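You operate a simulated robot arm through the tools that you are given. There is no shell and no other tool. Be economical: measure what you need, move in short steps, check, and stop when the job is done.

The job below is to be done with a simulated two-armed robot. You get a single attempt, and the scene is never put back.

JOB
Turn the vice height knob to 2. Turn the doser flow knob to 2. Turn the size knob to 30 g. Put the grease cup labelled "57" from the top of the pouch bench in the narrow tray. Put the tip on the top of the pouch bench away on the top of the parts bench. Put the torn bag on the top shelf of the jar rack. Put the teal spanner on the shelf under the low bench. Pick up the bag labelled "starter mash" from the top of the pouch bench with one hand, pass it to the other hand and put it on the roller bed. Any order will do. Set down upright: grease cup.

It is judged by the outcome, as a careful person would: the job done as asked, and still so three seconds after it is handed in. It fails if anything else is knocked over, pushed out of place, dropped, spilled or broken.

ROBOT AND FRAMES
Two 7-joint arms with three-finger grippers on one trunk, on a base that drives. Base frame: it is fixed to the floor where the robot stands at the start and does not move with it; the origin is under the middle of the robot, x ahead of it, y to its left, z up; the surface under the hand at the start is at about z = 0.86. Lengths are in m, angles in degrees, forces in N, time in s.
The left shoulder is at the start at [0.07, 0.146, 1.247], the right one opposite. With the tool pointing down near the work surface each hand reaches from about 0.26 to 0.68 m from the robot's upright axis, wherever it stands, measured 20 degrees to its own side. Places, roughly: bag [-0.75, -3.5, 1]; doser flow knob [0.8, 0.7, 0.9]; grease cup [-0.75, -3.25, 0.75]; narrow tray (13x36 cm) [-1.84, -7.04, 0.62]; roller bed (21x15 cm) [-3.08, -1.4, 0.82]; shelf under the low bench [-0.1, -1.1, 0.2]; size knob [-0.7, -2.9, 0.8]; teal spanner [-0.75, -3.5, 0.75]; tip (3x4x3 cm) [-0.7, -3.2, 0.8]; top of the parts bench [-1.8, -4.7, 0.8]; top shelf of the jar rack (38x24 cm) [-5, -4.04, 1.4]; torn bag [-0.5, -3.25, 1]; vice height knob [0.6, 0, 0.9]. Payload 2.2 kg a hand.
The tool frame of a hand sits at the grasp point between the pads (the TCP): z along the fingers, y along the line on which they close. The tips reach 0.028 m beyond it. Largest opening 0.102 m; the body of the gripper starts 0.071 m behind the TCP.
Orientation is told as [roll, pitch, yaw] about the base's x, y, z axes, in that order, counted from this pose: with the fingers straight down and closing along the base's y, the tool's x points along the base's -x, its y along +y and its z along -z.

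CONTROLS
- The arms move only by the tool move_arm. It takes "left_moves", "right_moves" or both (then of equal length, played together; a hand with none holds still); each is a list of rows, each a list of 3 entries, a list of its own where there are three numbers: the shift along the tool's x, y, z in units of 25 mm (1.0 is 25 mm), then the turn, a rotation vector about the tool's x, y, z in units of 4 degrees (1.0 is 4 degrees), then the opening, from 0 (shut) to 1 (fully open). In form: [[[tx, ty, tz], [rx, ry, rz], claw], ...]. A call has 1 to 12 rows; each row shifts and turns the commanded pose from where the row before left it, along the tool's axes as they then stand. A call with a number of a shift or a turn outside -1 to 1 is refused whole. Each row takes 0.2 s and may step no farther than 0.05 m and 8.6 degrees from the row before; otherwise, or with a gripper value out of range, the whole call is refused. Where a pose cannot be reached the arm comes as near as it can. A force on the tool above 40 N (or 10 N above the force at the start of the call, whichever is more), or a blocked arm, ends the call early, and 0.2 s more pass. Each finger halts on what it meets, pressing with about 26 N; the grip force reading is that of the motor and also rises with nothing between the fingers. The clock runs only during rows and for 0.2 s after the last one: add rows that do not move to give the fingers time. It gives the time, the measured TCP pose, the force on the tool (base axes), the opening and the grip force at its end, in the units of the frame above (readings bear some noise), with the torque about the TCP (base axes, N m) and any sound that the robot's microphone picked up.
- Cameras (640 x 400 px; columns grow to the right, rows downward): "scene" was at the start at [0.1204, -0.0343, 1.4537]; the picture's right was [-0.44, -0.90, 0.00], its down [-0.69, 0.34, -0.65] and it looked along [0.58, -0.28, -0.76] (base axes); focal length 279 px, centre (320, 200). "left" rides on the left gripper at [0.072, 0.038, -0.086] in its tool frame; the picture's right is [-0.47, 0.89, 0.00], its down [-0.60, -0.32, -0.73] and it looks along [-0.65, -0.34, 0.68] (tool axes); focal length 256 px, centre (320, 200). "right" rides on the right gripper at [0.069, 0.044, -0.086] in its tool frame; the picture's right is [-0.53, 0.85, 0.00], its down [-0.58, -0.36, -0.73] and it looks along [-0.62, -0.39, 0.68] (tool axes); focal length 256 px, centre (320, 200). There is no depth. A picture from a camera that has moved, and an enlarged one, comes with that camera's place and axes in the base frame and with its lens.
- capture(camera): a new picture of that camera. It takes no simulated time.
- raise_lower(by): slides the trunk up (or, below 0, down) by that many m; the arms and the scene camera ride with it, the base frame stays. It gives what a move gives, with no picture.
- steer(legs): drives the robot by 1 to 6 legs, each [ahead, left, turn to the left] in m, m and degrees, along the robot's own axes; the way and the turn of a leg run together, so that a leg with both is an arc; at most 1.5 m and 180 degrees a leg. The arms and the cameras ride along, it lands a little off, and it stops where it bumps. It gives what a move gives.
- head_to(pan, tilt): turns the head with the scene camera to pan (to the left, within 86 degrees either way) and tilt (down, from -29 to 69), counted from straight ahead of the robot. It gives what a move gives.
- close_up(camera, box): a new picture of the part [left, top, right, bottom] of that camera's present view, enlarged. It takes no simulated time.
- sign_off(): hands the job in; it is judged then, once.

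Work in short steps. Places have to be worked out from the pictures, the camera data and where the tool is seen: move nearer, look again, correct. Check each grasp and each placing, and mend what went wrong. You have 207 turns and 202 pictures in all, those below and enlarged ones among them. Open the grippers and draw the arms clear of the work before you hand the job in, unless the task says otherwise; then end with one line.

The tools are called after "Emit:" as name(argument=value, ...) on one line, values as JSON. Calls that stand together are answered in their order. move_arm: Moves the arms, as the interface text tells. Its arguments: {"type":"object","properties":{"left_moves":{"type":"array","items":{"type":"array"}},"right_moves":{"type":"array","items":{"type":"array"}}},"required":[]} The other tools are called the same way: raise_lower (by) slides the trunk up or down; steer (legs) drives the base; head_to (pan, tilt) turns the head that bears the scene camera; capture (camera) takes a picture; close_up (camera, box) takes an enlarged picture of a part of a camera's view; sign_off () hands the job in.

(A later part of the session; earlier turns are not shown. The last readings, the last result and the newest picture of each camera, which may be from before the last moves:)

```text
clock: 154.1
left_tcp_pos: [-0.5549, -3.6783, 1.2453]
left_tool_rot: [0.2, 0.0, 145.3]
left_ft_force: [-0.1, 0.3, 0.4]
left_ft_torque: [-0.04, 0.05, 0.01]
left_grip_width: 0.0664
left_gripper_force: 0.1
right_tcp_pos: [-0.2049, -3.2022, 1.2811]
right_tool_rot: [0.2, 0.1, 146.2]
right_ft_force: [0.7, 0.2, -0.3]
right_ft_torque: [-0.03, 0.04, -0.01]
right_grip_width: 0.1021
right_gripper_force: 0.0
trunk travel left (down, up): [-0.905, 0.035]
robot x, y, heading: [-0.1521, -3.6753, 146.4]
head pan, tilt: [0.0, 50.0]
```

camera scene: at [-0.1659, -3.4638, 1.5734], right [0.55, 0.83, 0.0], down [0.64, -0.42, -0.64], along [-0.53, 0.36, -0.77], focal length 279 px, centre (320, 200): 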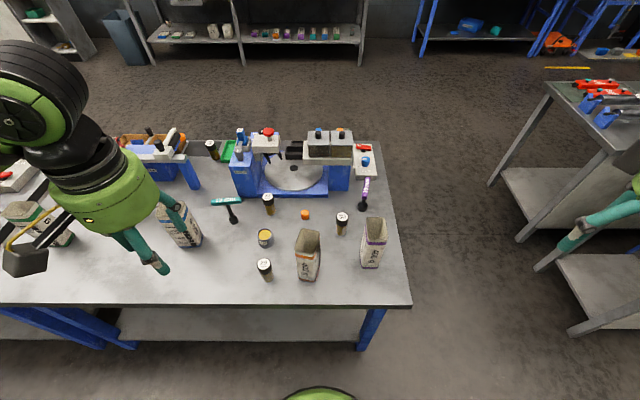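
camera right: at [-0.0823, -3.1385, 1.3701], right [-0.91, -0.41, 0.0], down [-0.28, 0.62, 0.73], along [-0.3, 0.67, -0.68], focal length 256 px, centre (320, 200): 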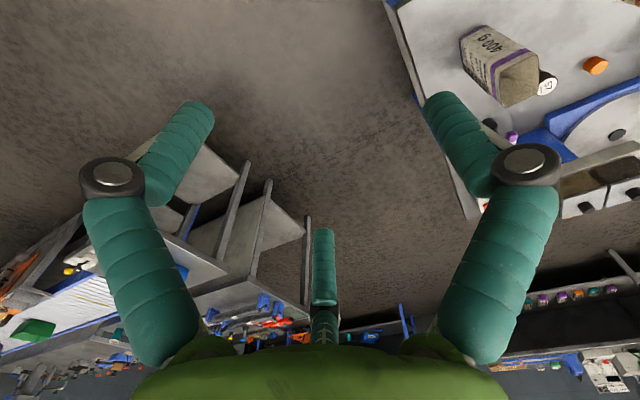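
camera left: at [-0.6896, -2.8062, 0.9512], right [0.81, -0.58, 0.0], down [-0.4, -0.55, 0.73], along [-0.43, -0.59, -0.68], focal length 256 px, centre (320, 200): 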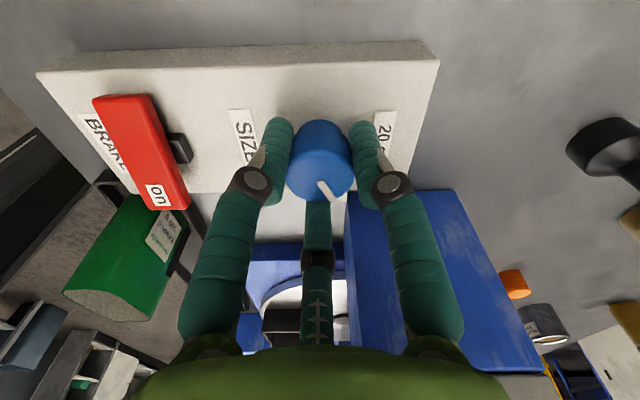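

Emit:
move_arm(right_moves=[[[-0.746, 0.884, 0.4], [0, 0, 0], 1], [[-0.746, 0.884, 0.4], [0, 0, 0], 1], [[-0.746, 0.884, 0.4], [0, 0, 0], 1], [[-0.746, 0.884, 0.4], [0, 0, 0], 1], [[-0.746, 0.884, 0.4], [0, 0, 0], 1], [[-0.746, 0.884, 0.4], [0, 0, 0], 1], [[-0.746, 0.884, 0.4], [0, 0, 0], 1], [[-0.746, 0.884, 0.4], [0, 0, 0], 1], [[-0.746, 0.884, 0.4], [0, 0, 0], 1], [[-0.746, 0.884, 0.4], [0, 0, 0], 1], [[0, 0, 0.5], [0, 0, 1], 1], [[0, 0, 0.5], [0, 0, 1], 1]])

Emit:
move_arm(right_moves=[[[0, 0, 0.5], [0, 0, 1], 1], [[0, 0, 0.5], [0, 0, 0.3], 1], [[0, 0, 0], [0, 0, 0], 1]])

Emit:
capture(camera="right")

Emit:
capture(camera="scene")

```text
clock: 156.7
left_tcp_pos: [-0.5572, -3.6809, 1.2457]
left_tool_rot: [0.0, 0.1, 145.3]
left_ft_force: [0.6, 0.6, 0.3]
left_ft_torque: [-0.01, 0.01, -0.02]
left_grip_width: 0.0663
left_gripper_force: 0.0
right_tcp_pos: [-0.4831, -3.2857, 1.1579]
right_tool_rot: [0.0, 0.0, 138.1]
right_ft_force: [-0.8, 0.9, -0.4]
right_ft_torque: [0.03, -0.01, -0.01]
right_grip_width: 0.1022
right_gripper_force: 0.1
trunk travel left (down, up): [-0.905, 0.035]
robot x, y, heading: [-0.1537, -3.6769, 146.1]
head pan, tilt: [0.0, 50.0]
```

```text
clock: 157.5
left_tcp_pos: [-0.5573, -3.6816, 1.2441]
left_tool_rot: [-0.1, 0.0, 145.3]
left_ft_force: [0.1, 0.0, -0.5]
left_ft_torque: [-0.01, 0.01, -0.01]
left_grip_width: 0.0662
left_gripper_force: 0.0
right_tcp_pos: [-0.4848, -3.2863, 1.1328]
right_tool_rot: [-0.1, 0.0, 133.0]
right_ft_force: [0.1, -0.2, 0.6]
right_ft_torque: [-0.03, 0.0, 0.01]
right_grip_width: 0.1017
right_gripper_force: 0.2
trunk travel left (down, up): [-0.905, 0.035]
robot x, y, heading: [-0.152, -3.6739, 146.2]
head pan, tilt: [0.0, 50.0]
```

```text
141 pictures are left
camera right: at [-0.4695, -3.3654, 1.2201], right [-0.98, -0.18, 0.0], down [-0.13, 0.67, 0.73], along [-0.13, 0.72, -0.68], focal length 256 px, centre (320, 200)
```

right: 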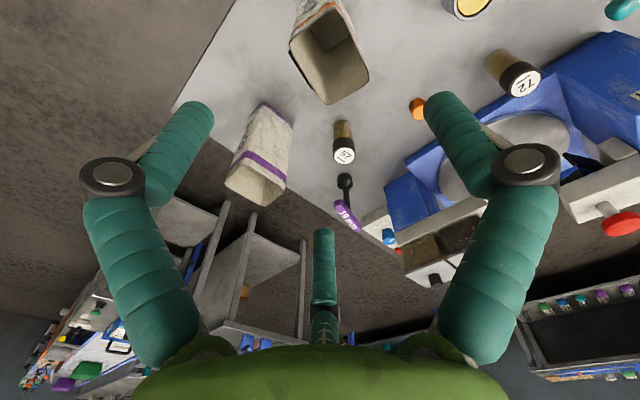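

```text
140 pictures are left
camera scene: at [-0.2582, -3.6055, 1.5735], right [0.56, 0.83, 0.0], down [0.64, -0.42, -0.64], along [-0.53, 0.36, -0.77], focal length 279 px, centre (320, 200)
```

scene: 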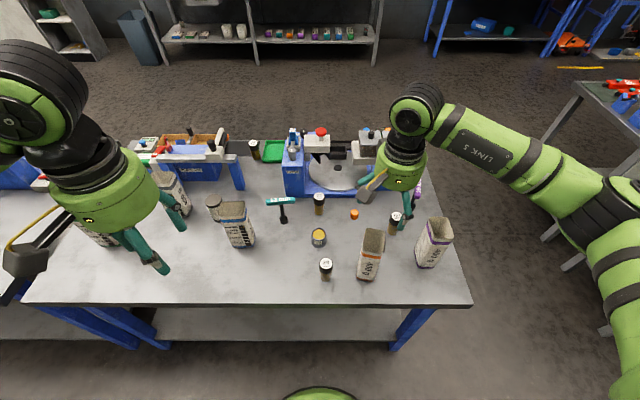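

Emit:
move_arm(right_moves=[[[-0.2, 0.1, 0.9], [0, 0, 0], 1], [[0, 0, 1], [0, 0, 0], 1], [[0, 0, 1], [0, 0, 0], 1], [[0, 0, 1], [0, 0, 0], 1], [[0, 0, 1], [0, 0, 0], 1], [[0, 0, 0], [0, 0, 0], 1]])

Emit:
capture(camera="right")

```text
clock: 158.9
left_tcp_pos: [-0.5571, -3.6824, 1.2454]
left_tool_rot: [-0.1, 0.1, 145.2]
left_ft_force: [0.2, -0.5, 0.2]
left_ft_torque: [0.01, 0.02, 0.01]
left_grip_width: 0.0662
left_gripper_force: 0.1
right_tcp_pos: [-0.4906, -3.2834, 1.0101]
right_tool_rot: [-0.1, 0.0, 133.0]
right_ft_force: [0.0, 0.4, 0.1]
right_ft_torque: [-0.01, -0.01, -0.03]
right_grip_width: 0.1018
right_gripper_force: 0.0
trunk travel left (down, up): [-0.905, 0.035]
robot x, y, heading: [-0.1517, -3.676, 146.0]
head pan, tilt: [0.0, 50.0]
```

```text
139 pictures are left
camera right: at [-0.4743, -3.3637, 1.0972], right [-0.98, -0.19, 0.0], down [-0.13, 0.67, 0.73], along [-0.14, 0.72, -0.68], focal length 256 px, centre (320, 200)
```

right: 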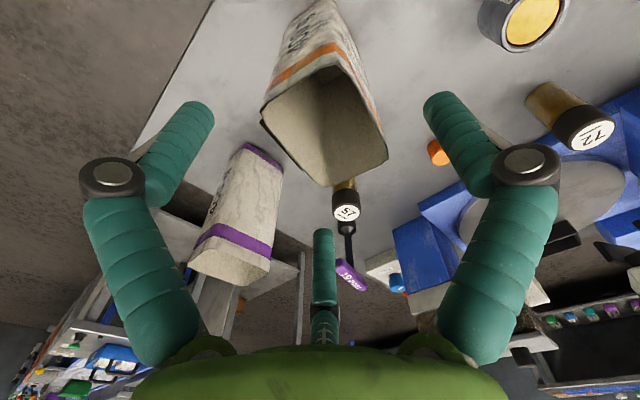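

The bag is centred across the fingers and needs 1 cm along the palm direction. I correct, go down and close.

Emit:
move_arm(right_moves=[[[-0.4, 0, 0.8], [0, 0, 0.6], 1], [[0, 0, 1], [0, 0, 0], 1], [[0, 0, 1], [0, 0, 0], 1], [[0, 0, 1], [0, 0, 0], 1], [[0, 0, 0], [0, 0, 0], 0.35], [[0, 0, 0], [0, 0, 0], 0.35], [[0, 0, 0], [0, 0, 0], 0.35], [[0, 0, 0], [0, 0, 0], 0.35]])

Emit:
capture(camera="right")

```text
clock: 160.7
left_tcp_pos: [-0.5548, -3.6832, 1.2456]
left_tool_rot: [-0.1, -0.1, 145.3]
left_ft_force: [0.5, 0.4, -0.2]
left_ft_torque: [-0.01, -0.04, -0.02]
left_grip_width: 0.0662
left_gripper_force: 0.1
right_tcp_pos: [-0.4965, -3.2758, 0.9164]
right_tool_rot: [-0.1, -0.1, 130.4]
right_ft_force: [2.5, 0.1, 14.6]
right_ft_torque: [0.0, -0.19, -0.17]
right_grip_width: 0.0786
right_gripper_force: 25.7
trunk travel left (down, up): [-0.905, 0.035]
robot x, y, heading: [-0.1531, -3.6719, 146.3]
head pan, tilt: [0.0, 50.0]
```

```text
138 pictures are left
camera right: at [-0.4838, -3.3571, 1.0039], right [-0.99, -0.14, 0.0], down [-0.1, 0.67, 0.73], along [-0.11, 0.72, -0.68], focal length 256 px, centre (320, 200)
```

right: 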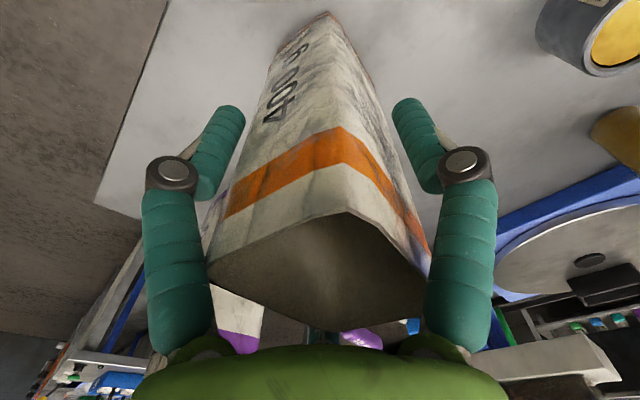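

The grip stopped at 79 mm: from the pictures this hand really has three fingers, at tool angles of about 92°, -28° and 212°, so it jammed on the bag's long ends. I open, lift and turn by 90° so the pair closes on the narrow side.

Emit:
move_arm(right_moves=[[[0, 0, 0], [0, 0, 0], 1], [[0, 0, 0], [0, 0, 0], 1], [[0, 0, -1], [0, 0, 0], 1], [[0, 0, -1], [0, 0, 0], 1], [[0, 0, -1], [0, 0, 0], 1], [[0, 0, -1], [0, 0, 0], 1], [[0, 0, -0.8], [0, 0, 0], 1], [[0, 0, 0], [0, 0, 0], 1]])

Emit:
capture(camera="right")

```text
clock: 162.5
left_tcp_pos: [-0.5575, -3.6821, 1.2452]
left_tool_rot: [0.0, 0.1, 145.3]
left_ft_force: [0.4, -0.9, -0.3]
left_ft_torque: [-0.03, 0.01, 0.02]
left_grip_width: 0.0664
left_gripper_force: 0.0
right_tcp_pos: [-0.497, -3.2765, 1.037]
right_tool_rot: [-0.1, 0.0, 130.6]
right_ft_force: [0.8, 0.9, -0.5]
right_ft_torque: [0.02, 0.01, -0.02]
right_grip_width: 0.1019
right_gripper_force: 0.1
trunk travel left (down, up): [-0.905, 0.035]
robot x, y, heading: [-0.1494, -3.6745, 146.3]
head pan, tilt: [0.0, 50.0]
```

```text
137 pictures are left
camera right: at [-0.4853, -3.3569, 1.123], right [-0.99, -0.14, 0.0], down [-0.1, 0.68, 0.73], along [-0.1, 0.72, -0.68], focal length 256 px, centre (320, 200)
```

right: 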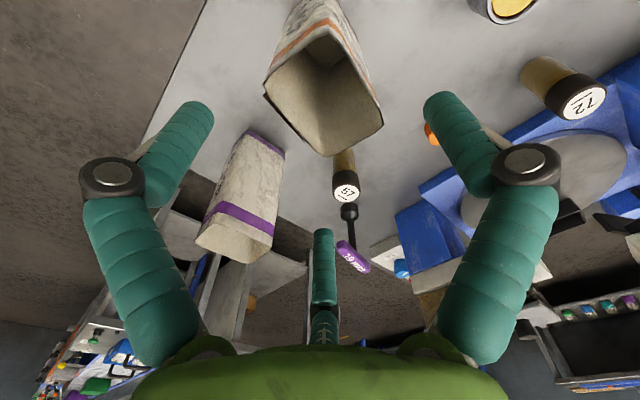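

Emit:
move_arm(right_moves=[[[0, 0, 0], [0, 0, -1], 1], [[0, 0, 0], [0, 0, -1], 1], [[0, 0, 0], [0, 0, -1], 1], [[0, 0, 0], [0, 0, -1], 1], [[0, 0, 0], [0, 0, -1], 1], [[0, 0, 0], [0, 0, -1], 1], [[0, 0, 0], [0, 0, -1], 1], [[0, 0, 0], [0, 0, -1], 1], [[0, 0, 0], [0, 0, -1], 1], [[0, 0, 0], [0, 0, -1], 1], [[0, 0, 0], [0, 0, -1], 1]])

Emit:
move_arm(right_moves=[[[0, 0, 0], [0, 0, -1], 1], [[0, 0, 0], [0, 0, -1], 1], [[0, 0, 0], [0, 0, -1], 1], [[0, 0, 0], [0, 0, -1], 1], [[0, 0, 0], [0, 0, -1], 1], [[0, 0, 0], [0, 0, -1], 1], [[0, 0, 0], [0, 0, -1], 1], [[0, 0, 0], [0, 0, -1], 1], [[0, 0, 0], [0, 0, -1], 1], [[0, 0, 0], [0, 0, -1], 1], [[-0.2, 0.07, 0], [0, 0, -0.85], 1], [[0, 0, 0], [0, 0, 0], 1]])

Emit:
capture(camera="right")

```text
clock: 164.9
left_tcp_pos: [-0.5577, -3.6821, 1.2453]
left_tool_rot: [0.0, 0.0, 145.3]
left_ft_force: [0.0, 0.0, 0.4]
left_ft_torque: [0.01, -0.02, -0.02]
left_grip_width: 0.0663
left_gripper_force: 0.1
right_tcp_pos: [-0.4976, -3.2752, 1.035]
right_tool_rot: [0.0, 0.0, 174.5]
right_ft_force: [-0.8, -0.1, -0.1]
right_ft_torque: [-0.01, 0.0, -0.03]
right_grip_width: 0.102
right_gripper_force: 0.2
trunk travel left (down, up): [-0.905, 0.035]
robot x, y, heading: [-0.1551, -3.6748, 146.6]
head pan, tilt: [0.0, 50.0]
```

```text
clock: 167.5
left_tcp_pos: [-0.5563, -3.6821, 1.2446]
left_tool_rot: [0.0, 0.0, 145.4]
left_ft_force: [-1.3, 0.8, 0.9]
left_ft_torque: [0.0, 0.04, 0.01]
left_grip_width: 0.0662
left_gripper_force: 0.1
right_tcp_pos: [-0.4962, -3.2757, 1.0342]
right_tool_rot: [0.0, 0.2, -165.5]
right_ft_force: [0.3, -0.2, 0.5]
right_ft_torque: [0.01, 0.01, -0.03]
right_grip_width: 0.1022
right_gripper_force: 0.0
right hand out of reach, approached as far as the arm can: row 6, 7, 8, 9, 10, 11
trunk travel left (down, up): [-0.905, 0.035]
robot x, y, heading: [-0.1521, -3.6762, 146.4]
head pan, tilt: [0.0, 50.0]
```

```text
136 pictures are left
camera right: at [-0.4191, -3.3007, 1.1226], right [-0.3, -0.95, 0.0], down [-0.65, 0.21, 0.73], along [-0.7, 0.22, -0.68], focal length 256 px, centre (320, 200)
```

right: 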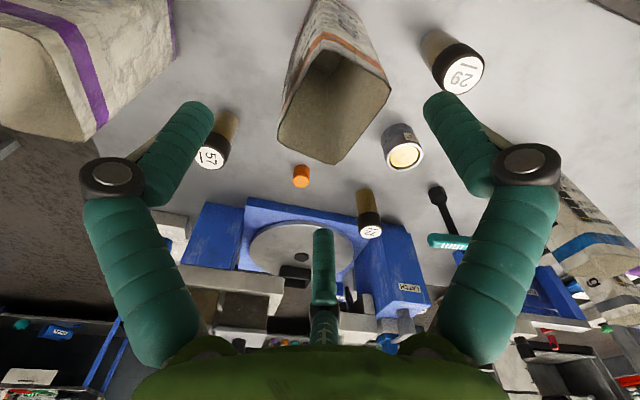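

The wrist limit is at 194°, but by the fingers' three-fold symmetry a yaw of 160° serves equally well. I turn back to it.

Emit:
move_arm(right_moves=[[[0, 0, 0], [0, 0, 1], 1], [[0, 0, 0], [0, 0, 1], 1], [[0, 0, 0], [0, 0, 1], 1], [[0, 0, 0], [0, 0, 1], 1], [[0, 0, 0], [0, 0, 1], 1], [[0, 0, 0], [0, 0, 1], 1], [[0, 0, 0], [0, 0, 1], 1], [[0, 0, 0], [0, 0, 1], 1], [[0, 0, 0], [0, 0, 0.5], 1], [[0, 0, 0], [0, 0, 0], 1]])

Emit:
capture(camera="right")

```text
clock: 169.7
left_tcp_pos: [-0.5581, -3.6817, 1.2449]
left_tool_rot: [0.0, 0.0, 145.3]
left_ft_force: [-0.1, 0.4, -0.2]
left_ft_torque: [-0.01, 0.01, 0.01]
left_grip_width: 0.0666
left_gripper_force: 0.0
right_tcp_pos: [-0.4963, -3.2766, 1.0354]
right_tool_rot: [0.0, 0.0, 160.5]
right_ft_force: [1.0, 0.0, 0.2]
right_ft_torque: [-0.03, -0.04, -0.01]
right_grip_width: 0.1019
right_gripper_force: 0.0
trunk travel left (down, up): [-0.905, 0.035]
robot x, y, heading: [-0.1551, -3.6739, 146.1]
head pan, tilt: [0.0, 50.0]
```

```text
135 pictures are left
camera right: at [-0.4461, -3.3402, 1.1227], right [-0.79, -0.62, 0.0], down [-0.42, 0.54, 0.73], along [-0.45, 0.57, -0.68], focal length 256 px, centre (320, 200)
```

right: 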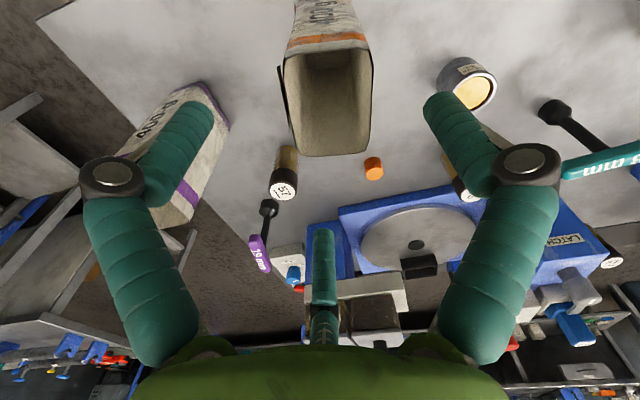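

Now the bag is squarely aligned. I correct slightly, go down and close.

Emit:
move_arm(right_moves=[[[-0.18, 0.21, 0.8], [0, 0, 0], 1], [[0, 0, 1], [0, 0, 0], 1], [[0, 0, 1], [0, 0, 0], 1], [[0, 0, 1], [0, 0, 0], 1], [[0, 0, 0.7], [0, 0, 0], 1], [[0, 0, 0], [0, 0, 0], 0.35], [[0, 0, 0], [0, 0, 0], 0.35], [[0, 0, 0], [0, 0, 0], 0.35], [[0, 0, 0], [0, 0, 0], 0.35]])

Emit:
capture(camera="right")

```text
clock: 171.7
left_tcp_pos: [-0.5566, -3.6825, 1.2435]
left_tool_rot: [-0.1, 0.0, 145.2]
left_ft_force: [-0.4, 0.0, 1.1]
left_ft_torque: [0.03, 0.01, 0.0]
left_grip_width: 0.0661
left_gripper_force: 0.0
right_tcp_pos: [-0.5041, -3.2792, 0.923]
right_tool_rot: [0.1, 0.1, 160.6]
right_ft_force: [-1.5, 0.7, 4.0]
right_ft_torque: [0.06, 0.08, -0.01]
right_grip_width: 0.0597
right_gripper_force: 26.3
trunk travel left (down, up): [-0.905, 0.035]
robot x, y, heading: [-0.1517, -3.6725, 146.3]
head pan, tilt: [0.0, 50.0]
```

```text
134 pictures are left
camera right: at [-0.4525, -3.3434, 1.0103], right [-0.78, -0.62, 0.0], down [-0.42, 0.53, 0.73], along [-0.45, 0.57, -0.68], focal length 256 px, centre (320, 200)
```

right: 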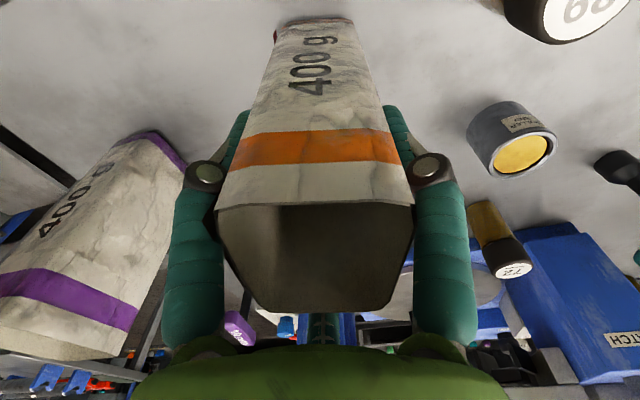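

Gripped at 60 mm on both sides and the end. I lift and check.

Emit:
move_arm(right_moves=[[[0, 0, -0.5], [0, 0, 0], 0.35], [[0, 0, -1], [0, 0, 0], 0.35], [[0, 0, -1], [0, 0, 0], 0.35], [[0, 0, -1], [0, 0, 0], 0.35], [[0, 0, -1], [0, 0, 0], 0.35], [[0, 0, -1], [0, 0, 0], 0.35], [[0, 0, -1], [0, 0, 0], 0.35], [[0, 0, -1], [0, 0, 0], 0.35], [[0, 0, -1], [0, 0, 0], 0.35], [[0, 0, -1], [0, 0, 0], 0.35], [[0, 0, -1], [0, 0, 0], 0.35], [[0, 0, -1], [0, 0, 0], 0.35]])

Emit:
capture(camera="right")

Emit:
capture(camera="scene")

```text
clock: 174.3
left_tcp_pos: [-0.5563, -3.6819, 1.2454]
left_tool_rot: [-0.1, 0.1, 145.2]
left_ft_force: [-0.4, -0.5, -0.1]
left_ft_torque: [0.02, -0.02, -0.01]
left_grip_width: 0.0665
left_gripper_force: 0.0
right_tcp_pos: [-0.5037, -3.2807, 1.2101]
right_tool_rot: [-0.1, 0.0, 160.7]
right_ft_force: [-0.7, 0.2, -0.7]
right_ft_torque: [0.01, -0.02, 0.01]
right_grip_width: 0.0596
right_gripper_force: 26.3
trunk travel left (down, up): [-0.905, 0.035]
robot x, y, heading: [-0.1525, -3.6758, 146.2]
head pan, tilt: [0.0, 50.0]
```

```text
133 pictures are left
camera right: at [-0.4527, -3.3441, 1.2987], right [-0.78, -0.62, 0.0], down [-0.42, 0.54, 0.73], along [-0.45, 0.57, -0.68], focal length 256 px, centre (320, 200)
```

right: 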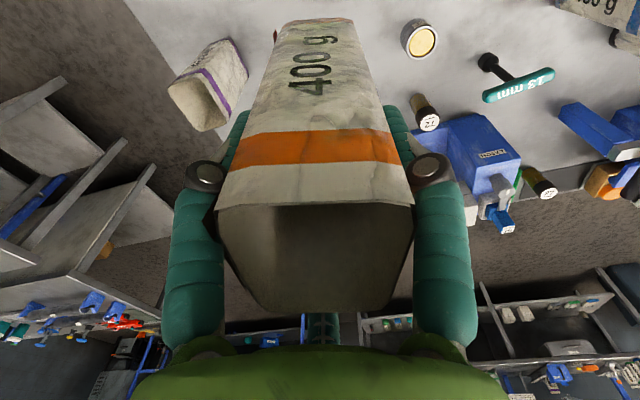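

```text
132 pictures are left
camera scene: at [-0.2579, -3.6058, 1.5735], right [0.56, 0.83, 0.0], down [0.64, -0.42, -0.64], along [-0.53, 0.36, -0.77], focal length 279 px, centre (320, 200)
```

scene: 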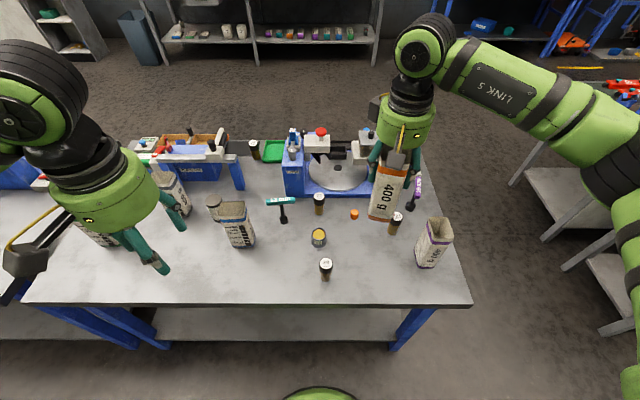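

Held well. I back off a little, drive left to the green tall bag and look at it.

Emit:
steer(legs=[[-0.12, 0, 0], [0, 0.5, 0]])

Emit:
head_to(pan=10, tilt=45)

Emit:
capture(camera="scene")

Emit:
capture(camera="left")

```text
clock: 178.0
left_tcp_pos: [-0.7322, -4.1595, 1.2453]
left_tool_rot: [0.0, 0.0, 145.2]
left_ft_force: [1.0, -0.3, -0.1]
left_ft_torque: [0.0, 0.0, 0.01]
left_grip_width: 0.0665
left_gripper_force: 0.1
right_tcp_pos: [-0.6778, -3.7584, 1.21]
right_tool_rot: [0.1, 0.1, 160.4]
right_ft_force: [0.0, 0.7, -0.2]
right_ft_torque: [-0.01, -0.01, -0.01]
right_grip_width: 0.0596
right_gripper_force: 26.1
trunk travel left (down, up): [-0.905, 0.035]
robot x, y, heading: [-0.3357, -4.155, 146.1]
head pan, tilt: [0.0, 50.0]
```

```text
clock: 178.8
left_tcp_pos: [-0.7352, -4.1613, 1.2437]
left_tool_rot: [-0.1, -0.1, 145.2]
left_ft_force: [0.7, 0.3, 0.6]
left_ft_torque: [0.02, 0.01, 0.01]
left_grip_width: 0.0664
left_gripper_force: 0.1
right_tcp_pos: [-0.6801, -3.7581, 1.21]
right_tool_rot: [0.0, -0.1, 160.4]
right_ft_force: [-0.1, 0.6, -0.1]
right_ft_torque: [0.0, -0.03, 0.01]
right_grip_width: 0.0597
right_gripper_force: 26.1
trunk travel left (down, up): [-0.905, 0.035]
robot x, y, heading: [-0.3305, -4.1536, 146.3]
head pan, tilt: [10.0, 45.0]
```

```text
131 pictures are left
camera scene: at [-0.4457, -4.0952, 1.5804], right [0.41, 0.91, 0.0], down [0.65, -0.29, -0.71], along [-0.65, 0.29, -0.71], focal length 279 px, centre (320, 200)
```

scene: 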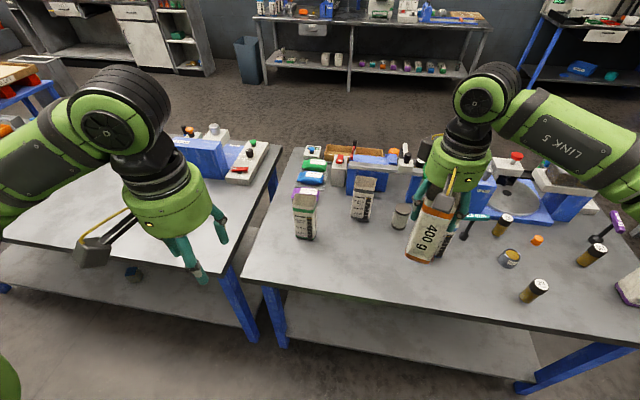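

```text
130 pictures are left
camera left: at [-0.6974, -4.2326, 1.3309], right [-0.89, -0.46, 0.0], down [-0.31, 0.6, 0.73], along [-0.34, 0.65, -0.68], focal length 256 px, centre (320, 200)
```

left: 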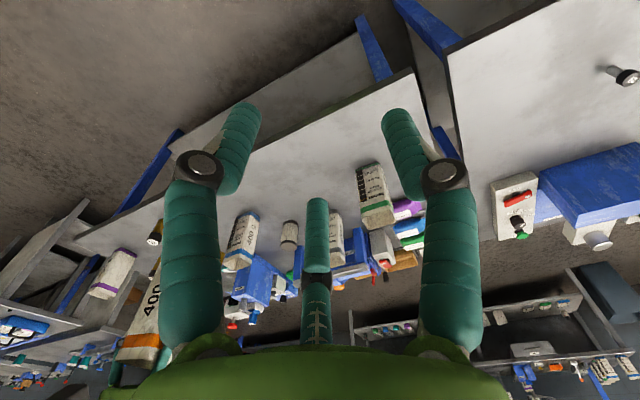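

Emit:
close_up(camera="scene", box=[265, 165, 355, 255])

Emit:
close_up(camera="left", box=[320, 130, 430, 250])

```text
4.44 times, centred on (310, 210) of scene
camera zoom: at [-0.4457, -4.0952, 1.5804], right [0.41, 0.91, 0.0], down [0.65, -0.29, -0.71], along [-0.65, 0.29, -0.71], focal length 1242 px, centre (364, 156)
```

zoom: 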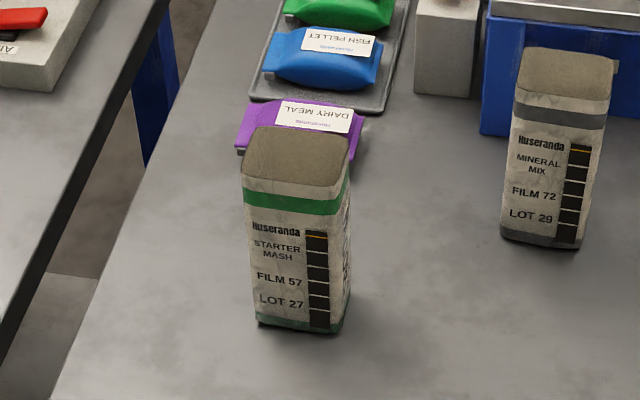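

```text
3.33 times, centred on (375, 190) of left
camera zoom: at [-0.6974, -4.2326, 1.3309], right [-0.89, -0.46, 0.0], down [-0.31, 0.6, 0.73], along [-0.34, 0.65, -0.68], focal length 853 px, centre (137, 233)
```

zoom: 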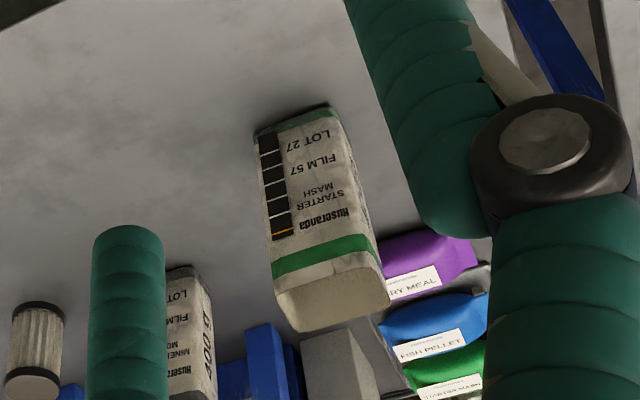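

The green tall bag reads "STARTER MASH", centred at about [-1.031, -3.885] with its top at 0.96 and long side at yaw 61°. I drive 0.17 m forward and bring the left hand above it.

Emit:
steer(legs=[[0.17, 0, 0]])

Emit:
move_arm(left_moves=[[[-0.9, -0.23, 0.4], [0, 0, 0], 1], [[-0.9, -0.23, 0.4], [0, 0, 0], 1], [[-0.9, -0.23, 0.4], [0, 0, 0], 1], [[-0.9, -0.23, 0.4], [0, 0, 0], 1], [[-0.9, -0.23, 0.4], [0, 0, 0], 1], [[-0.9, -0.23, 0.4], [0, 0, 0], 1], [[-0.9, -0.23, 0.4], [0, 0, 0], 1], [[-0.9, -0.23, 0.4], [0, 0, 0], 1], [[-0.9, -0.23, 0.4], [0, 0, 0], 1], [[-0.9, -0.23, 0.4], [0, 0, 0], 1], [[0, 0, 0.8], [0, 0, -0.9], 1], [[0, 0, 0], [0, 0, 0], 1]])

Emit:
capture(camera="left")

```text
clock: 180.2
left_tcp_pos: [-0.8699, -4.0692, 1.2461]
left_tool_rot: [-0.1, -0.2, 145.1]
left_ft_force: [0.2, -0.6, -0.8]
left_ft_torque: [0.07, 0.03, 0.01]
left_grip_width: 0.0665
left_gripper_force: 0.1
right_tcp_pos: [-0.817, -3.6675, 1.2128]
right_tool_rot: [-0.1, -0.2, 160.5]
right_ft_force: [0.3, -0.1, -0.9]
right_ft_torque: [0.03, 0.05, 0.01]
right_grip_width: 0.0594
right_gripper_force: 25.7
trunk travel left (down, up): [-0.905, 0.035]
robot x, y, heading: [-0.47, -4.0599, 146.1]
head pan, tilt: [10.0, 45.0]
```

```text
clock: 182.8
left_tcp_pos: [-1.0251, -3.8915, 1.1236]
left_tool_rot: [-0.1, -0.2, 148.7]
left_ft_force: [-0.2, 0.1, 0.2]
left_ft_torque: [0.03, -0.01, -0.02]
left_grip_width: 0.102
left_gripper_force: 0.0
right_tcp_pos: [-0.8189, -3.6673, 1.2113]
right_tool_rot: [0.0, 0.1, 160.5]
right_ft_force: [-0.1, 0.5, 0.6]
right_ft_torque: [0.03, -0.04, 0.04]
right_grip_width: 0.0596
right_gripper_force: 26.0
trunk travel left (down, up): [-0.905, 0.035]
robot x, y, heading: [-0.47, -4.0627, 146.0]
head pan, tilt: [10.0, 45.0]
```

```text
127 pictures are left
camera left: at [-0.9837, -3.9613, 1.2104], right [-0.86, -0.52, 0.0], down [-0.35, 0.58, 0.73], along [-0.38, 0.63, -0.68], focal length 256 px, centre (320, 200)
```

left: 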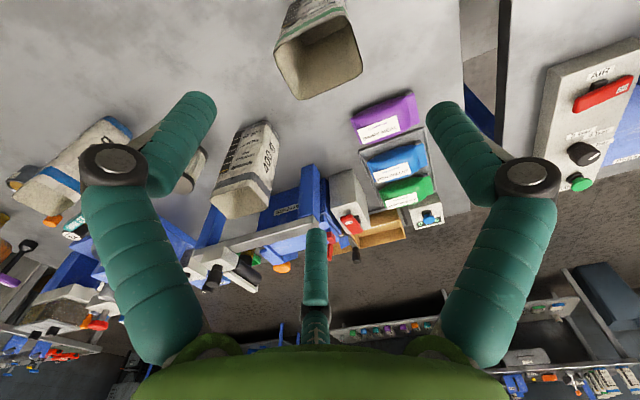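

Emit:
move_arm(left_moves=[[[-0.17, 0.1, 0.9], [0, 0, 0.6], 1], [[0, 0, 1], [0, 0, 0], 1], [[0, 0, 1], [0, 0, 0], 1], [[0, 0, 1], [0, 0, 0], 1], [[0, 0, 0], [0, 0, 0], 1]])

Emit:
capture(camera="left")

```text
clock: 184.0
left_tcp_pos: [-1.0306, -3.8922, 1.0274]
left_tool_rot: [-0.1, 0.0, 146.4]
left_ft_force: [0.1, 0.5, 0.2]
left_ft_torque: [-0.03, 0.03, 0.02]
left_grip_width: 0.1021
left_gripper_force: 0.1
right_tcp_pos: [-0.8193, -3.6663, 1.2112]
right_tool_rot: [0.0, 0.0, 160.4]
right_ft_force: [-0.2, 0.6, 1.3]
right_ft_torque: [-0.04, -0.02, -0.01]
right_grip_width: 0.0595
right_gripper_force: 25.9
trunk travel left (down, up): [-0.905, 0.035]
robot x, y, heading: [-0.4693, -4.0589, 145.9]
head pan, tilt: [10.0, 45.0]
```

```text
126 pictures are left
camera left: at [-0.9914, -3.9627, 1.113], right [-0.88, -0.48, 0.0], down [-0.33, 0.6, 0.73], along [-0.35, 0.64, -0.68], focal length 256 px, centre (320, 200)
```

left: 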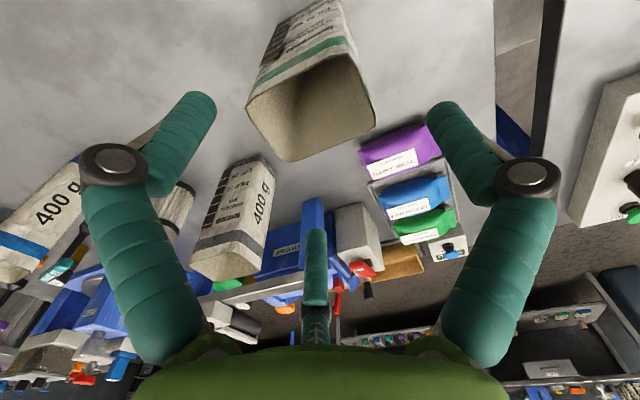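

Emit:
move_arm(left_moves=[[[0, -0.08, 0.5], [0, 0, 0.75], 1], [[0, 0, 0.8], [0, 0, 0.75], 1], [[0, 0, 1], [0, 0, 0], 1], [[0, 0, 0.9], [0, 0, 0], 1], [[0, 0, 0], [0, 0, 0], 0.35], [[0, 0, 0], [0, 0, 0], 0.35], [[0, 0, 0], [0, 0, 0], 0.35], [[0, 0, 0], [0, 0, 0], 0.35]])

Emit:
capture(camera="left")

```text
clock: 185.8
left_tcp_pos: [-1.0296, -3.8888, 0.9483]
left_tool_rot: [-0.1, -0.1, 140.4]
left_ft_force: [-0.8, -0.1, 3.1]
left_ft_torque: [0.2, 0.18, 0.0]
left_grip_width: 0.0609
left_gripper_force: 26.2
right_tcp_pos: [-0.8202, -3.6646, 1.2103]
right_tool_rot: [0.1, 0.0, 160.5]
right_ft_force: [0.4, 0.1, -0.8]
right_ft_torque: [-0.01, 0.02, -0.01]
right_grip_width: 0.0591
right_gripper_force: 25.9
trunk travel left (down, up): [-0.905, 0.035]
robot x, y, heading: [-0.4729, -4.0629, 146.0]
head pan, tilt: [10.0, 45.0]
```

```text
125 pictures are left
camera left: at [-0.9984, -3.9636, 1.0336], right [-0.92, -0.39, 0.0], down [-0.26, 0.63, 0.73], along [-0.28, 0.68, -0.68], focal length 256 px, centre (320, 200)
```

left: 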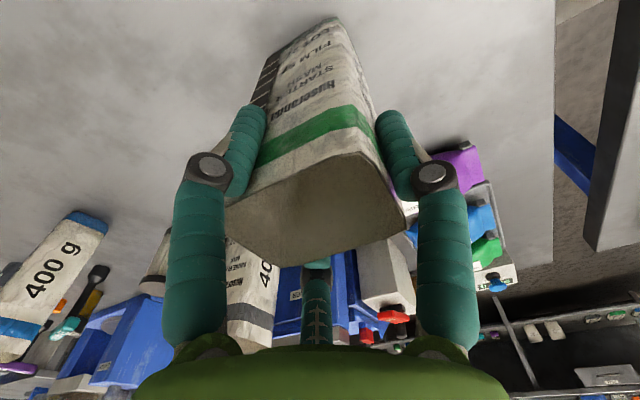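

Gripped at 61 mm. I lift it, and back the robot off.

Emit:
move_arm(left_moves=[[[0, 0, -0.6], [0, 0, 0], 0.35], [[0, 0, -1], [0, 0, 0], 0.35], [[0, 0, -1], [0, 0, 0], 0.35], [[0, 0, -1], [0, 0, 0], 0.35], [[0, 0, -1], [0, 0, 0], 0.35], [[0, 0, -1], [0, 0, 0], 0.35], [[0, 0, -1], [0, 0, 0], 0.35], [[0, 0, -1], [0, 0, 0], 0.35], [[0, 0, -1], [0, 0, 0], 0.35], [[0, 0, -1], [0, 0, 0], 0.35], [[0, 0, -1], [0, 0, 0], 0.35]])

Emit:
steer(legs=[[-0.35, 0, 0]])

Emit:
capture(camera="scene")

```text
clock: 188.2
left_tcp_pos: [-1.029, -3.8899, 1.2128]
left_tool_rot: [0.0, 0.0, 140.4]
left_ft_force: [-0.1, -0.1, 0.4]
left_ft_torque: [0.0, 0.01, 0.01]
left_grip_width: 0.0605
left_gripper_force: 26.2
right_tcp_pos: [-0.8191, -3.6653, 1.2101]
right_tool_rot: [0.0, 0.0, 160.5]
right_ft_force: [-0.2, 0.5, 0.0]
right_ft_torque: [-0.04, 0.02, 0.02]
right_grip_width: 0.0594
right_gripper_force: 25.9
trunk travel left (down, up): [-0.905, 0.035]
robot x, y, heading: [-0.4712, -4.0576, 146.2]
head pan, tilt: [10.0, 45.0]
```

```text
clock: 190.5
left_tcp_pos: [-0.7437, -4.0824, 1.211]
left_tool_rot: [-0.1, 0.1, 140.5]
left_ft_force: [-0.2, -0.4, 0.0]
left_ft_torque: [-0.04, -0.02, -0.01]
left_grip_width: 0.0605
left_gripper_force: 25.6
right_tcp_pos: [-0.5344, -3.8582, 1.2097]
right_tool_rot: [0.0, 0.2, 160.6]
right_ft_force: [-0.5, -0.3, -1.2]
right_ft_torque: [-0.02, -0.03, 0.0]
right_grip_width: 0.0592
right_gripper_force: 25.9
trunk travel left (down, up): [-0.905, 0.035]
robot x, y, heading: [-0.1797, -4.2528, 146.1]
head pan, tilt: [10.0, 45.0]
```

```text
124 pictures are left
camera scene: at [-0.2995, -4.1932, 1.58], right [0.4, 0.92, 0.0], down [0.65, -0.29, -0.71], along [-0.65, 0.28, -0.71], focal length 279 px, centre (320, 200)
```

scene: 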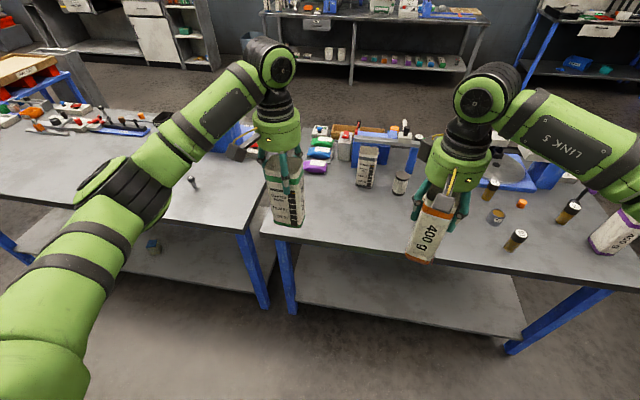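

Both bags are secure. I draw the hands in, then go back around the north end into the aisle.

Emit:
move_arm(left_moves=[[[1, 0, 0], [0, 0, 0], 0.35], [[1, 0, 0], [0, 0, 0], 0.35], [[1, 0, 0], [0, 0, 0], 0.35], [[1, 0, 0], [0, 0, 0], 0.35], [[1, 0, 0], [0, 0, 0], 0.35], [[1, 0, 0], [0, 0, 0], 0.35], [[1, 0, 0], [0, 0, 0], 0.35], [[0, 0, 0], [0, 0, 0], 0.35]], right_moves=[[[1, -0.2, 0], [0, 0, 0], 0.35], [[1, -0.2, 0], [0, 0, 0], 0.35], [[1, -0.2, 0], [0, 0, 0], 0.35], [[1, -0.2, 0], [0, 0, 0], 0.35], [[1, -0.2, 0], [0, 0, 0], 0.35], [[1, -0.2, 0], [0, 0, 0], 0.35], [[1, -0.2, 0], [0, 0, 0], 0.35], [[0, 0, 0], [0, 0, 0], 0.35]])

Emit:
steer(legs=[[0, -0.85, 0], [0, -0.8, 0], [1.3, 0, 0], [1.25, 0, 0]])

Emit:
head_to(pan=45, tilt=15)

Emit:
capture(camera="scene")

Emit:
head_to(pan=0, tilt=20)

Emit:
capture(camera="scene")

```text
clock: 192.3
left_tcp_pos: [-0.6064, -4.1948, 1.2117]
left_tool_rot: [-0.1, -0.1, 140.7]
left_ft_force: [0.2, 1.0, -0.3]
left_ft_torque: [0.01, 0.0, -0.01]
left_grip_width: 0.0605
left_gripper_force: 25.8
right_tcp_pos: [-0.3556, -3.8854, 1.2112]
right_tool_rot: [0.0, 0.1, 160.6]
right_ft_force: [-0.1, 1.1, -0.1]
right_ft_torque: [-0.02, -0.03, -0.02]
right_grip_width: 0.0596
right_gripper_force: 25.8
trunk travel left (down, up): [-0.905, 0.035]
robot x, y, heading: [-0.1811, -4.2609, 146.2]
head pan, tilt: [10.0, 45.0]
```

```text
clock: 212.8
left_tcp_pos: [-1.8179, -1.3931, 1.2134]
left_tool_rot: [0.0, 0.0, 140.3]
left_ft_force: [0.0, -0.6, -0.4]
left_ft_torque: [-0.01, 0.04, -0.02]
left_grip_width: 0.0603
left_gripper_force: 26.2
right_tcp_pos: [-1.5678, -1.0833, 1.2107]
right_tool_rot: [-0.1, 0.0, 160.3]
right_ft_force: [0.4, 1.0, 0.2]
right_ft_torque: [0.0, 0.0, 0.0]
right_grip_width: 0.0592
right_gripper_force: 26.0
trunk travel left (down, up): [-0.905, 0.035]
robot x, y, heading: [-1.3961, -1.4518, 146.1]
head pan, tilt: [10.0, 45.0]
```

```text
clock: 213.8
left_tcp_pos: [-1.8185, -1.3915, 1.2128]
left_tool_rot: [-0.1, 0.0, 140.3]
left_ft_force: [-0.6, -0.4, -0.7]
left_ft_torque: [0.01, -0.02, -0.02]
left_grip_width: 0.0603
left_gripper_force: 26.1
right_tcp_pos: [-1.5678, -1.083, 1.2107]
right_tool_rot: [0.1, -0.1, 160.3]
right_ft_force: [0.6, 0.1, -0.3]
right_ft_torque: [-0.03, 0.02, -0.03]
right_grip_width: 0.0591
right_gripper_force: 25.6
trunk travel left (down, up): [-0.905, 0.035]
robot x, y, heading: [-1.3939, -1.4545, 146.0]
head pan, tilt: [45.0, 15.0]
```

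```text
123 pictures are left
camera scene: at [-1.5274, -1.4446, 1.6271], right [-0.19, 0.98, 0.0], down [0.25, 0.05, -0.97], along [-0.95, -0.18, -0.26], focal length 279 px, centre (320, 200)
```

scene: 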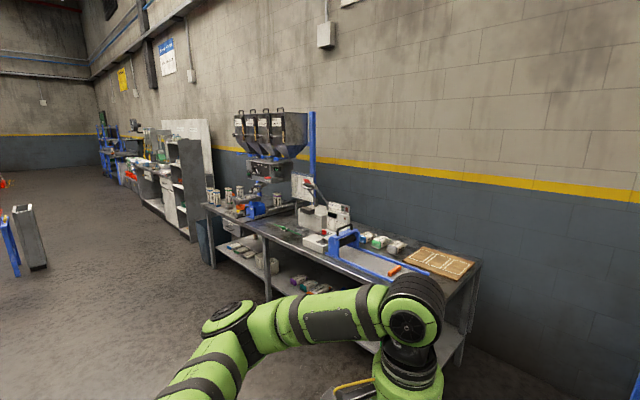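

```text
clock: 214.9
left_tcp_pos: [-1.8195, -1.3934, 1.2132]
left_tool_rot: [0.0, -0.1, 140.2]
left_ft_force: [-0.8, 0.6, -1.2]
left_ft_torque: [0.0, 0.01, -0.01]
left_grip_width: 0.0604
left_gripper_force: 25.9
right_tcp_pos: [-1.5667, -1.0837, 1.2097]
right_tool_rot: [-0.1, 0.1, 160.4]
right_ft_force: [0.8, -0.2, 0.7]
right_ft_torque: [-0.01, -0.01, 0.0]
right_grip_width: 0.0594
right_gripper_force: 26.2
trunk travel left (down, up): [-0.905, 0.035]
robot x, y, heading: [-1.393, -1.4536, 146.2]
head pan, tilt: [0.0, 20.0]
```

```text
122 pictures are left
camera scene: at [-1.5131, -1.375, 1.6191], right [0.56, 0.83, 0.0], down [0.28, -0.19, -0.94], along [-0.78, 0.52, -0.34], focal length 279 px, centre (320, 200)
```

scene: 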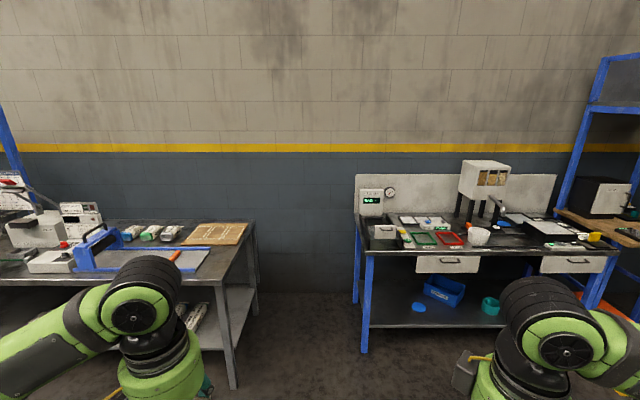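

The jar rack stands further along the left wall. I move forward a bit and slide left along the wall toward it.

Emit:
steer(legs=[[0.3, 0, 0], [0, 1.4, 0], [0, 1.4, 0], [0, 1.1, 0]])

Emit:
head_to(pan=5, tilt=15)

Emit:
capture(camera="scene")

```text
clock: 235.5
left_tcp_pos: [-4.2872, -4.4463, 1.2125]
left_tool_rot: [0.0, 0.0, 139.1]
left_ft_force: [-0.1, 0.4, -0.1]
left_ft_torque: [-0.02, 0.04, -0.01]
left_grip_width: 0.06
left_gripper_force: 25.9
right_tcp_pos: [-4.0281, -4.142, 1.2113]
right_tool_rot: [0.0, 0.0, 159.1]
right_ft_force: [0.6, 0.9, -1.0]
right_ft_torque: [-0.02, 0.02, -0.01]
right_grip_width: 0.0593
right_gripper_force: 25.8
trunk travel left (down, up): [-0.905, 0.035]
robot x, y, heading: [-3.8637, -4.5195, 144.9]
head pan, tilt: [0.0, 20.0]
```

```text
clock: 236.1
left_tcp_pos: [-4.287, -4.4458, 1.2129]
left_tool_rot: [0.0, -0.1, 139.2]
left_ft_force: [-0.3, 0.3, -1.2]
left_ft_torque: [0.01, 0.0, 0.02]
left_grip_width: 0.0604
left_gripper_force: 26.2
right_tcp_pos: [-4.0293, -4.1416, 1.2105]
right_tool_rot: [0.0, -0.1, 159.0]
right_ft_force: [1.3, -0.3, -0.4]
right_ft_torque: [0.0, 0.02, -0.01]
right_grip_width: 0.0595
right_gripper_force: 25.4
trunk travel left (down, up): [-0.905, 0.035]
robot x, y, heading: [-3.8639, -4.5187, 144.6]
head pan, tilt: [5.0, 15.0]
```

```text
121 pictures are left
camera scene: at [-3.9856, -4.4412, 1.6272], right [0.5, 0.86, 0.0], down [0.22, -0.13, -0.97], along [-0.83, 0.49, -0.26], focal length 279 px, centre (320, 200)
```

scene: 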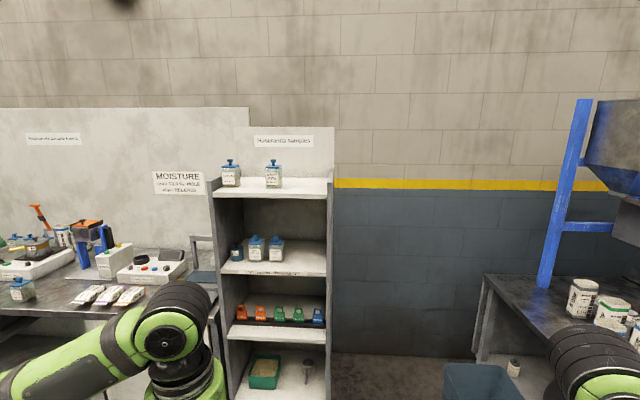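

The top shelf has free room at its right end, at about [-4.854, -3.966]. I raise the right hand and tuck the left one back.

Emit:
raise_lower(by=0.03)

Emit:
move_arm(left_moves=[[[0.9, 1, 0], [0, 0, 0], 0.35], [[0.9, 1, 0], [0, 0, 0], 0.35], [[0.9, 1, 0], [0, 0, 0], 0.35], [[0.9, 1, 0], [0, 0, 0], 0.35], [[0, 0, 0], [0, 0, 0], 0.35], [[0, 0, 0], [0, 0, 0], 0.35], [[0, 0, 0], [0, 0, 0], 0.35], [[0, 0, 0], [0, 0, 0], 0.35], [[0, 0, 0], [0, 0, 0], 0.35], [[0, 0, 0], [0, 0, 0], 0.35], [[0, 0, 0], [0, 0, 0], 0.35], [[0, 0, 0], [0, 0, 0], 0.35]], right_moves=[[[0, 0, -1], [0, 0, 0], 0.35], [[0, 0, -1], [0, 0, 0], 0.35], [[0, 0, -1], [0, 0, 0], 0.35], [[0, 0, -1], [0, 0, 0], 0.35], [[0, 0, -1], [0, 0, 0], 0.35], [[0, 0, -1], [0, 0, 0], 0.35], [[0, 0, -1], [0, 0, 0], 0.35], [[0, 0, -1], [0, 0, 0], 0.35], [[0, 0, -1], [0, 0, 0], 0.35], [[0, 0, -1], [0, 0, 0], 0.35], [[0, 0, -1], [0, 0, 0], 0.35], [[0, 0, -1], [0, 0, 0], 0.35]])

Emit:
move_arm(right_moves=[[[0, 0, -1], [0, 0, 0], 0.35], [[0, 0, -1], [0, 0, 0], 0.35], [[0, 0, -1], [0, 0, 0], 0.35]])

```text
clock: 236.9
left_tcp_pos: [-4.2881, -4.4445, 1.2435]
left_tool_rot: [0.0, 0.0, 139.1]
left_ft_force: [-0.6, 0.0, -0.6]
left_ft_torque: [-0.03, -0.01, -0.01]
left_grip_width: 0.0602
left_gripper_force: 25.6
right_tcp_pos: [-4.0295, -4.1434, 1.2401]
right_tool_rot: [0.1, 0.0, 159.1]
right_ft_force: [0.2, 0.0, -0.6]
right_ft_torque: [-0.02, 0.0, 0.01]
right_grip_width: 0.0593
right_gripper_force: 25.1
trunk travel left (down, up): [-0.935, 0.005]
robot x, y, heading: [-3.8648, -4.5172, 144.7]
head pan, tilt: [5.0, 15.0]
```

```text
clock: 239.5
left_tcp_pos: [-4.2854, -4.5826, 1.2429]
left_tool_rot: [-0.2, -0.1, 139.1]
left_ft_force: [0.3, -0.2, -0.3]
left_ft_torque: [0.01, 0.02, -0.02]
left_grip_width: 0.0603
left_gripper_force: 25.7
right_tcp_pos: [-4.0295, -4.1433, 1.5417]
right_tool_rot: [-0.1, 0.0, 159.0]
right_ft_force: [0.1, -0.1, -0.8]
right_ft_torque: [0.03, -0.03, 0.01]
right_grip_width: 0.0596
right_gripper_force: 25.9
trunk travel left (down, up): [-0.935, 0.005]
robot x, y, heading: [-3.8609, -4.5176, 144.8]
head pan, tilt: [5.0, 15.0]
```

```text
clock: 240.3
left_tcp_pos: [-4.2866, -4.5811, 1.243]
left_tool_rot: [-0.1, 0.0, 139.0]
left_ft_force: [-0.5, 0.4, 0.1]
left_ft_torque: [0.0, -0.02, 0.02]
left_grip_width: 0.0603
left_gripper_force: 26.4
right_tcp_pos: [-4.0389, -4.1398, 1.6019]
right_tool_rot: [-0.1, 0.0, 159.1]
right_ft_force: [-1.5, -0.6, -0.7]
right_ft_torque: [0.01, 0.0, -0.01]
right_grip_width: 0.0595
right_gripper_force: 26.1
right hand out of reach, approached as far as the arm can: row 3
trunk travel left (down, up): [-0.935, 0.005]
robot x, y, heading: [-3.8631, -4.5166, 145.0]
head pan, tilt: [5.0, 15.0]
```

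Emit:
steer(legs=[[0.35, 0, 2], [0, 0.27, 0]])

Emit:
head_to(pan=-12, tilt=15)

Emit:
capture(camera="scene")

Emit:
capture(camera="right")

```text
clock: 244.1
left_tcp_pos: [-4.7203, -4.6179, 1.2444]
left_tool_rot: [0.2, 0.0, 140.8]
left_ft_force: [-0.7, 0.7, -0.1]
left_ft_torque: [-0.04, 0.02, 0.04]
left_grip_width: 0.0606
left_gripper_force: 26.1
right_tcp_pos: [-4.4867, -4.1671, 1.6003]
right_tool_rot: [0.3, -0.1, 161.0]
right_ft_force: [0.6, -0.1, -0.2]
right_ft_torque: [-0.04, 0.01, 0.0]
right_grip_width: 0.0592
right_gripper_force: 25.9
trunk travel left (down, up): [-0.935, 0.005]
robot x, y, heading: [-4.3062, -4.548, 146.6]
head pan, tilt: [5.0, 15.0]
```

```text
clock: 244.9
left_tcp_pos: [-4.7219, -4.62, 1.2424]
left_tool_rot: [-0.1, 0.0, 141.0]
left_ft_force: [0.6, -0.6, -1.3]
left_ft_torque: [0.01, 0.02, -0.03]
left_grip_width: 0.0605
left_gripper_force: 25.6
right_tcp_pos: [-4.4903, -4.1725, 1.6015]
right_tool_rot: [0.0, 0.0, 161.1]
right_ft_force: [0.2, 0.6, 0.3]
right_ft_torque: [0.0, 0.02, -0.02]
right_grip_width: 0.0593
right_gripper_force: 26.2
trunk travel left (down, up): [-0.935, 0.005]
robot x, y, heading: [-4.3056, -4.5416, 146.8]
head pan, tilt: [-12.0, 15.0]
```

```text
120 pictures are left
camera scene: at [-4.4107, -4.4499, 1.6572], right [0.71, 0.7, 0.0], down [0.18, -0.18, -0.97], along [-0.68, 0.69, -0.26], focal length 279 px, centre (320, 200)
```

scene: 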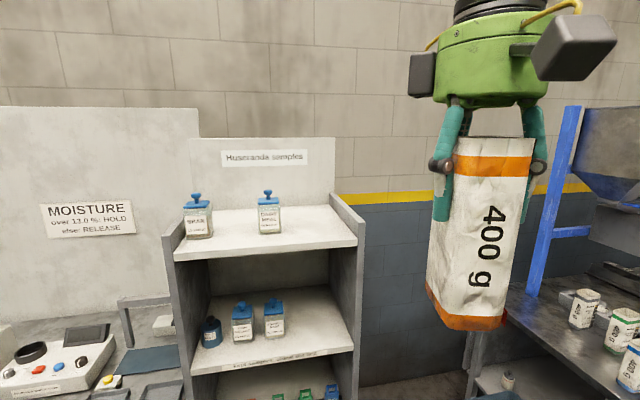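

```text
119 pictures are left
camera right: at [-4.4386, -4.235, 1.6889], right [-0.78, -0.62, 0.0], down [-0.43, 0.53, 0.73], along [-0.46, 0.57, -0.68], focal length 256 px, centre (320, 200)
```

right: 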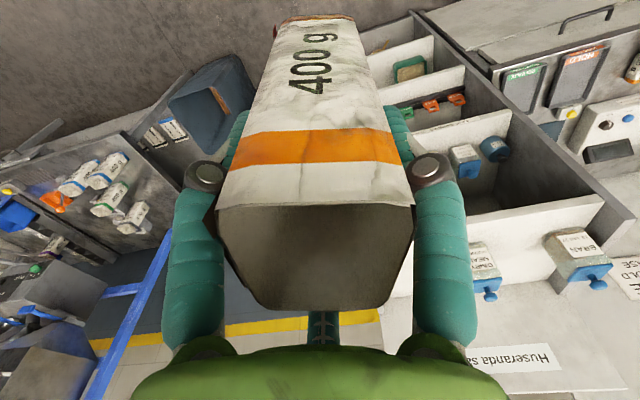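

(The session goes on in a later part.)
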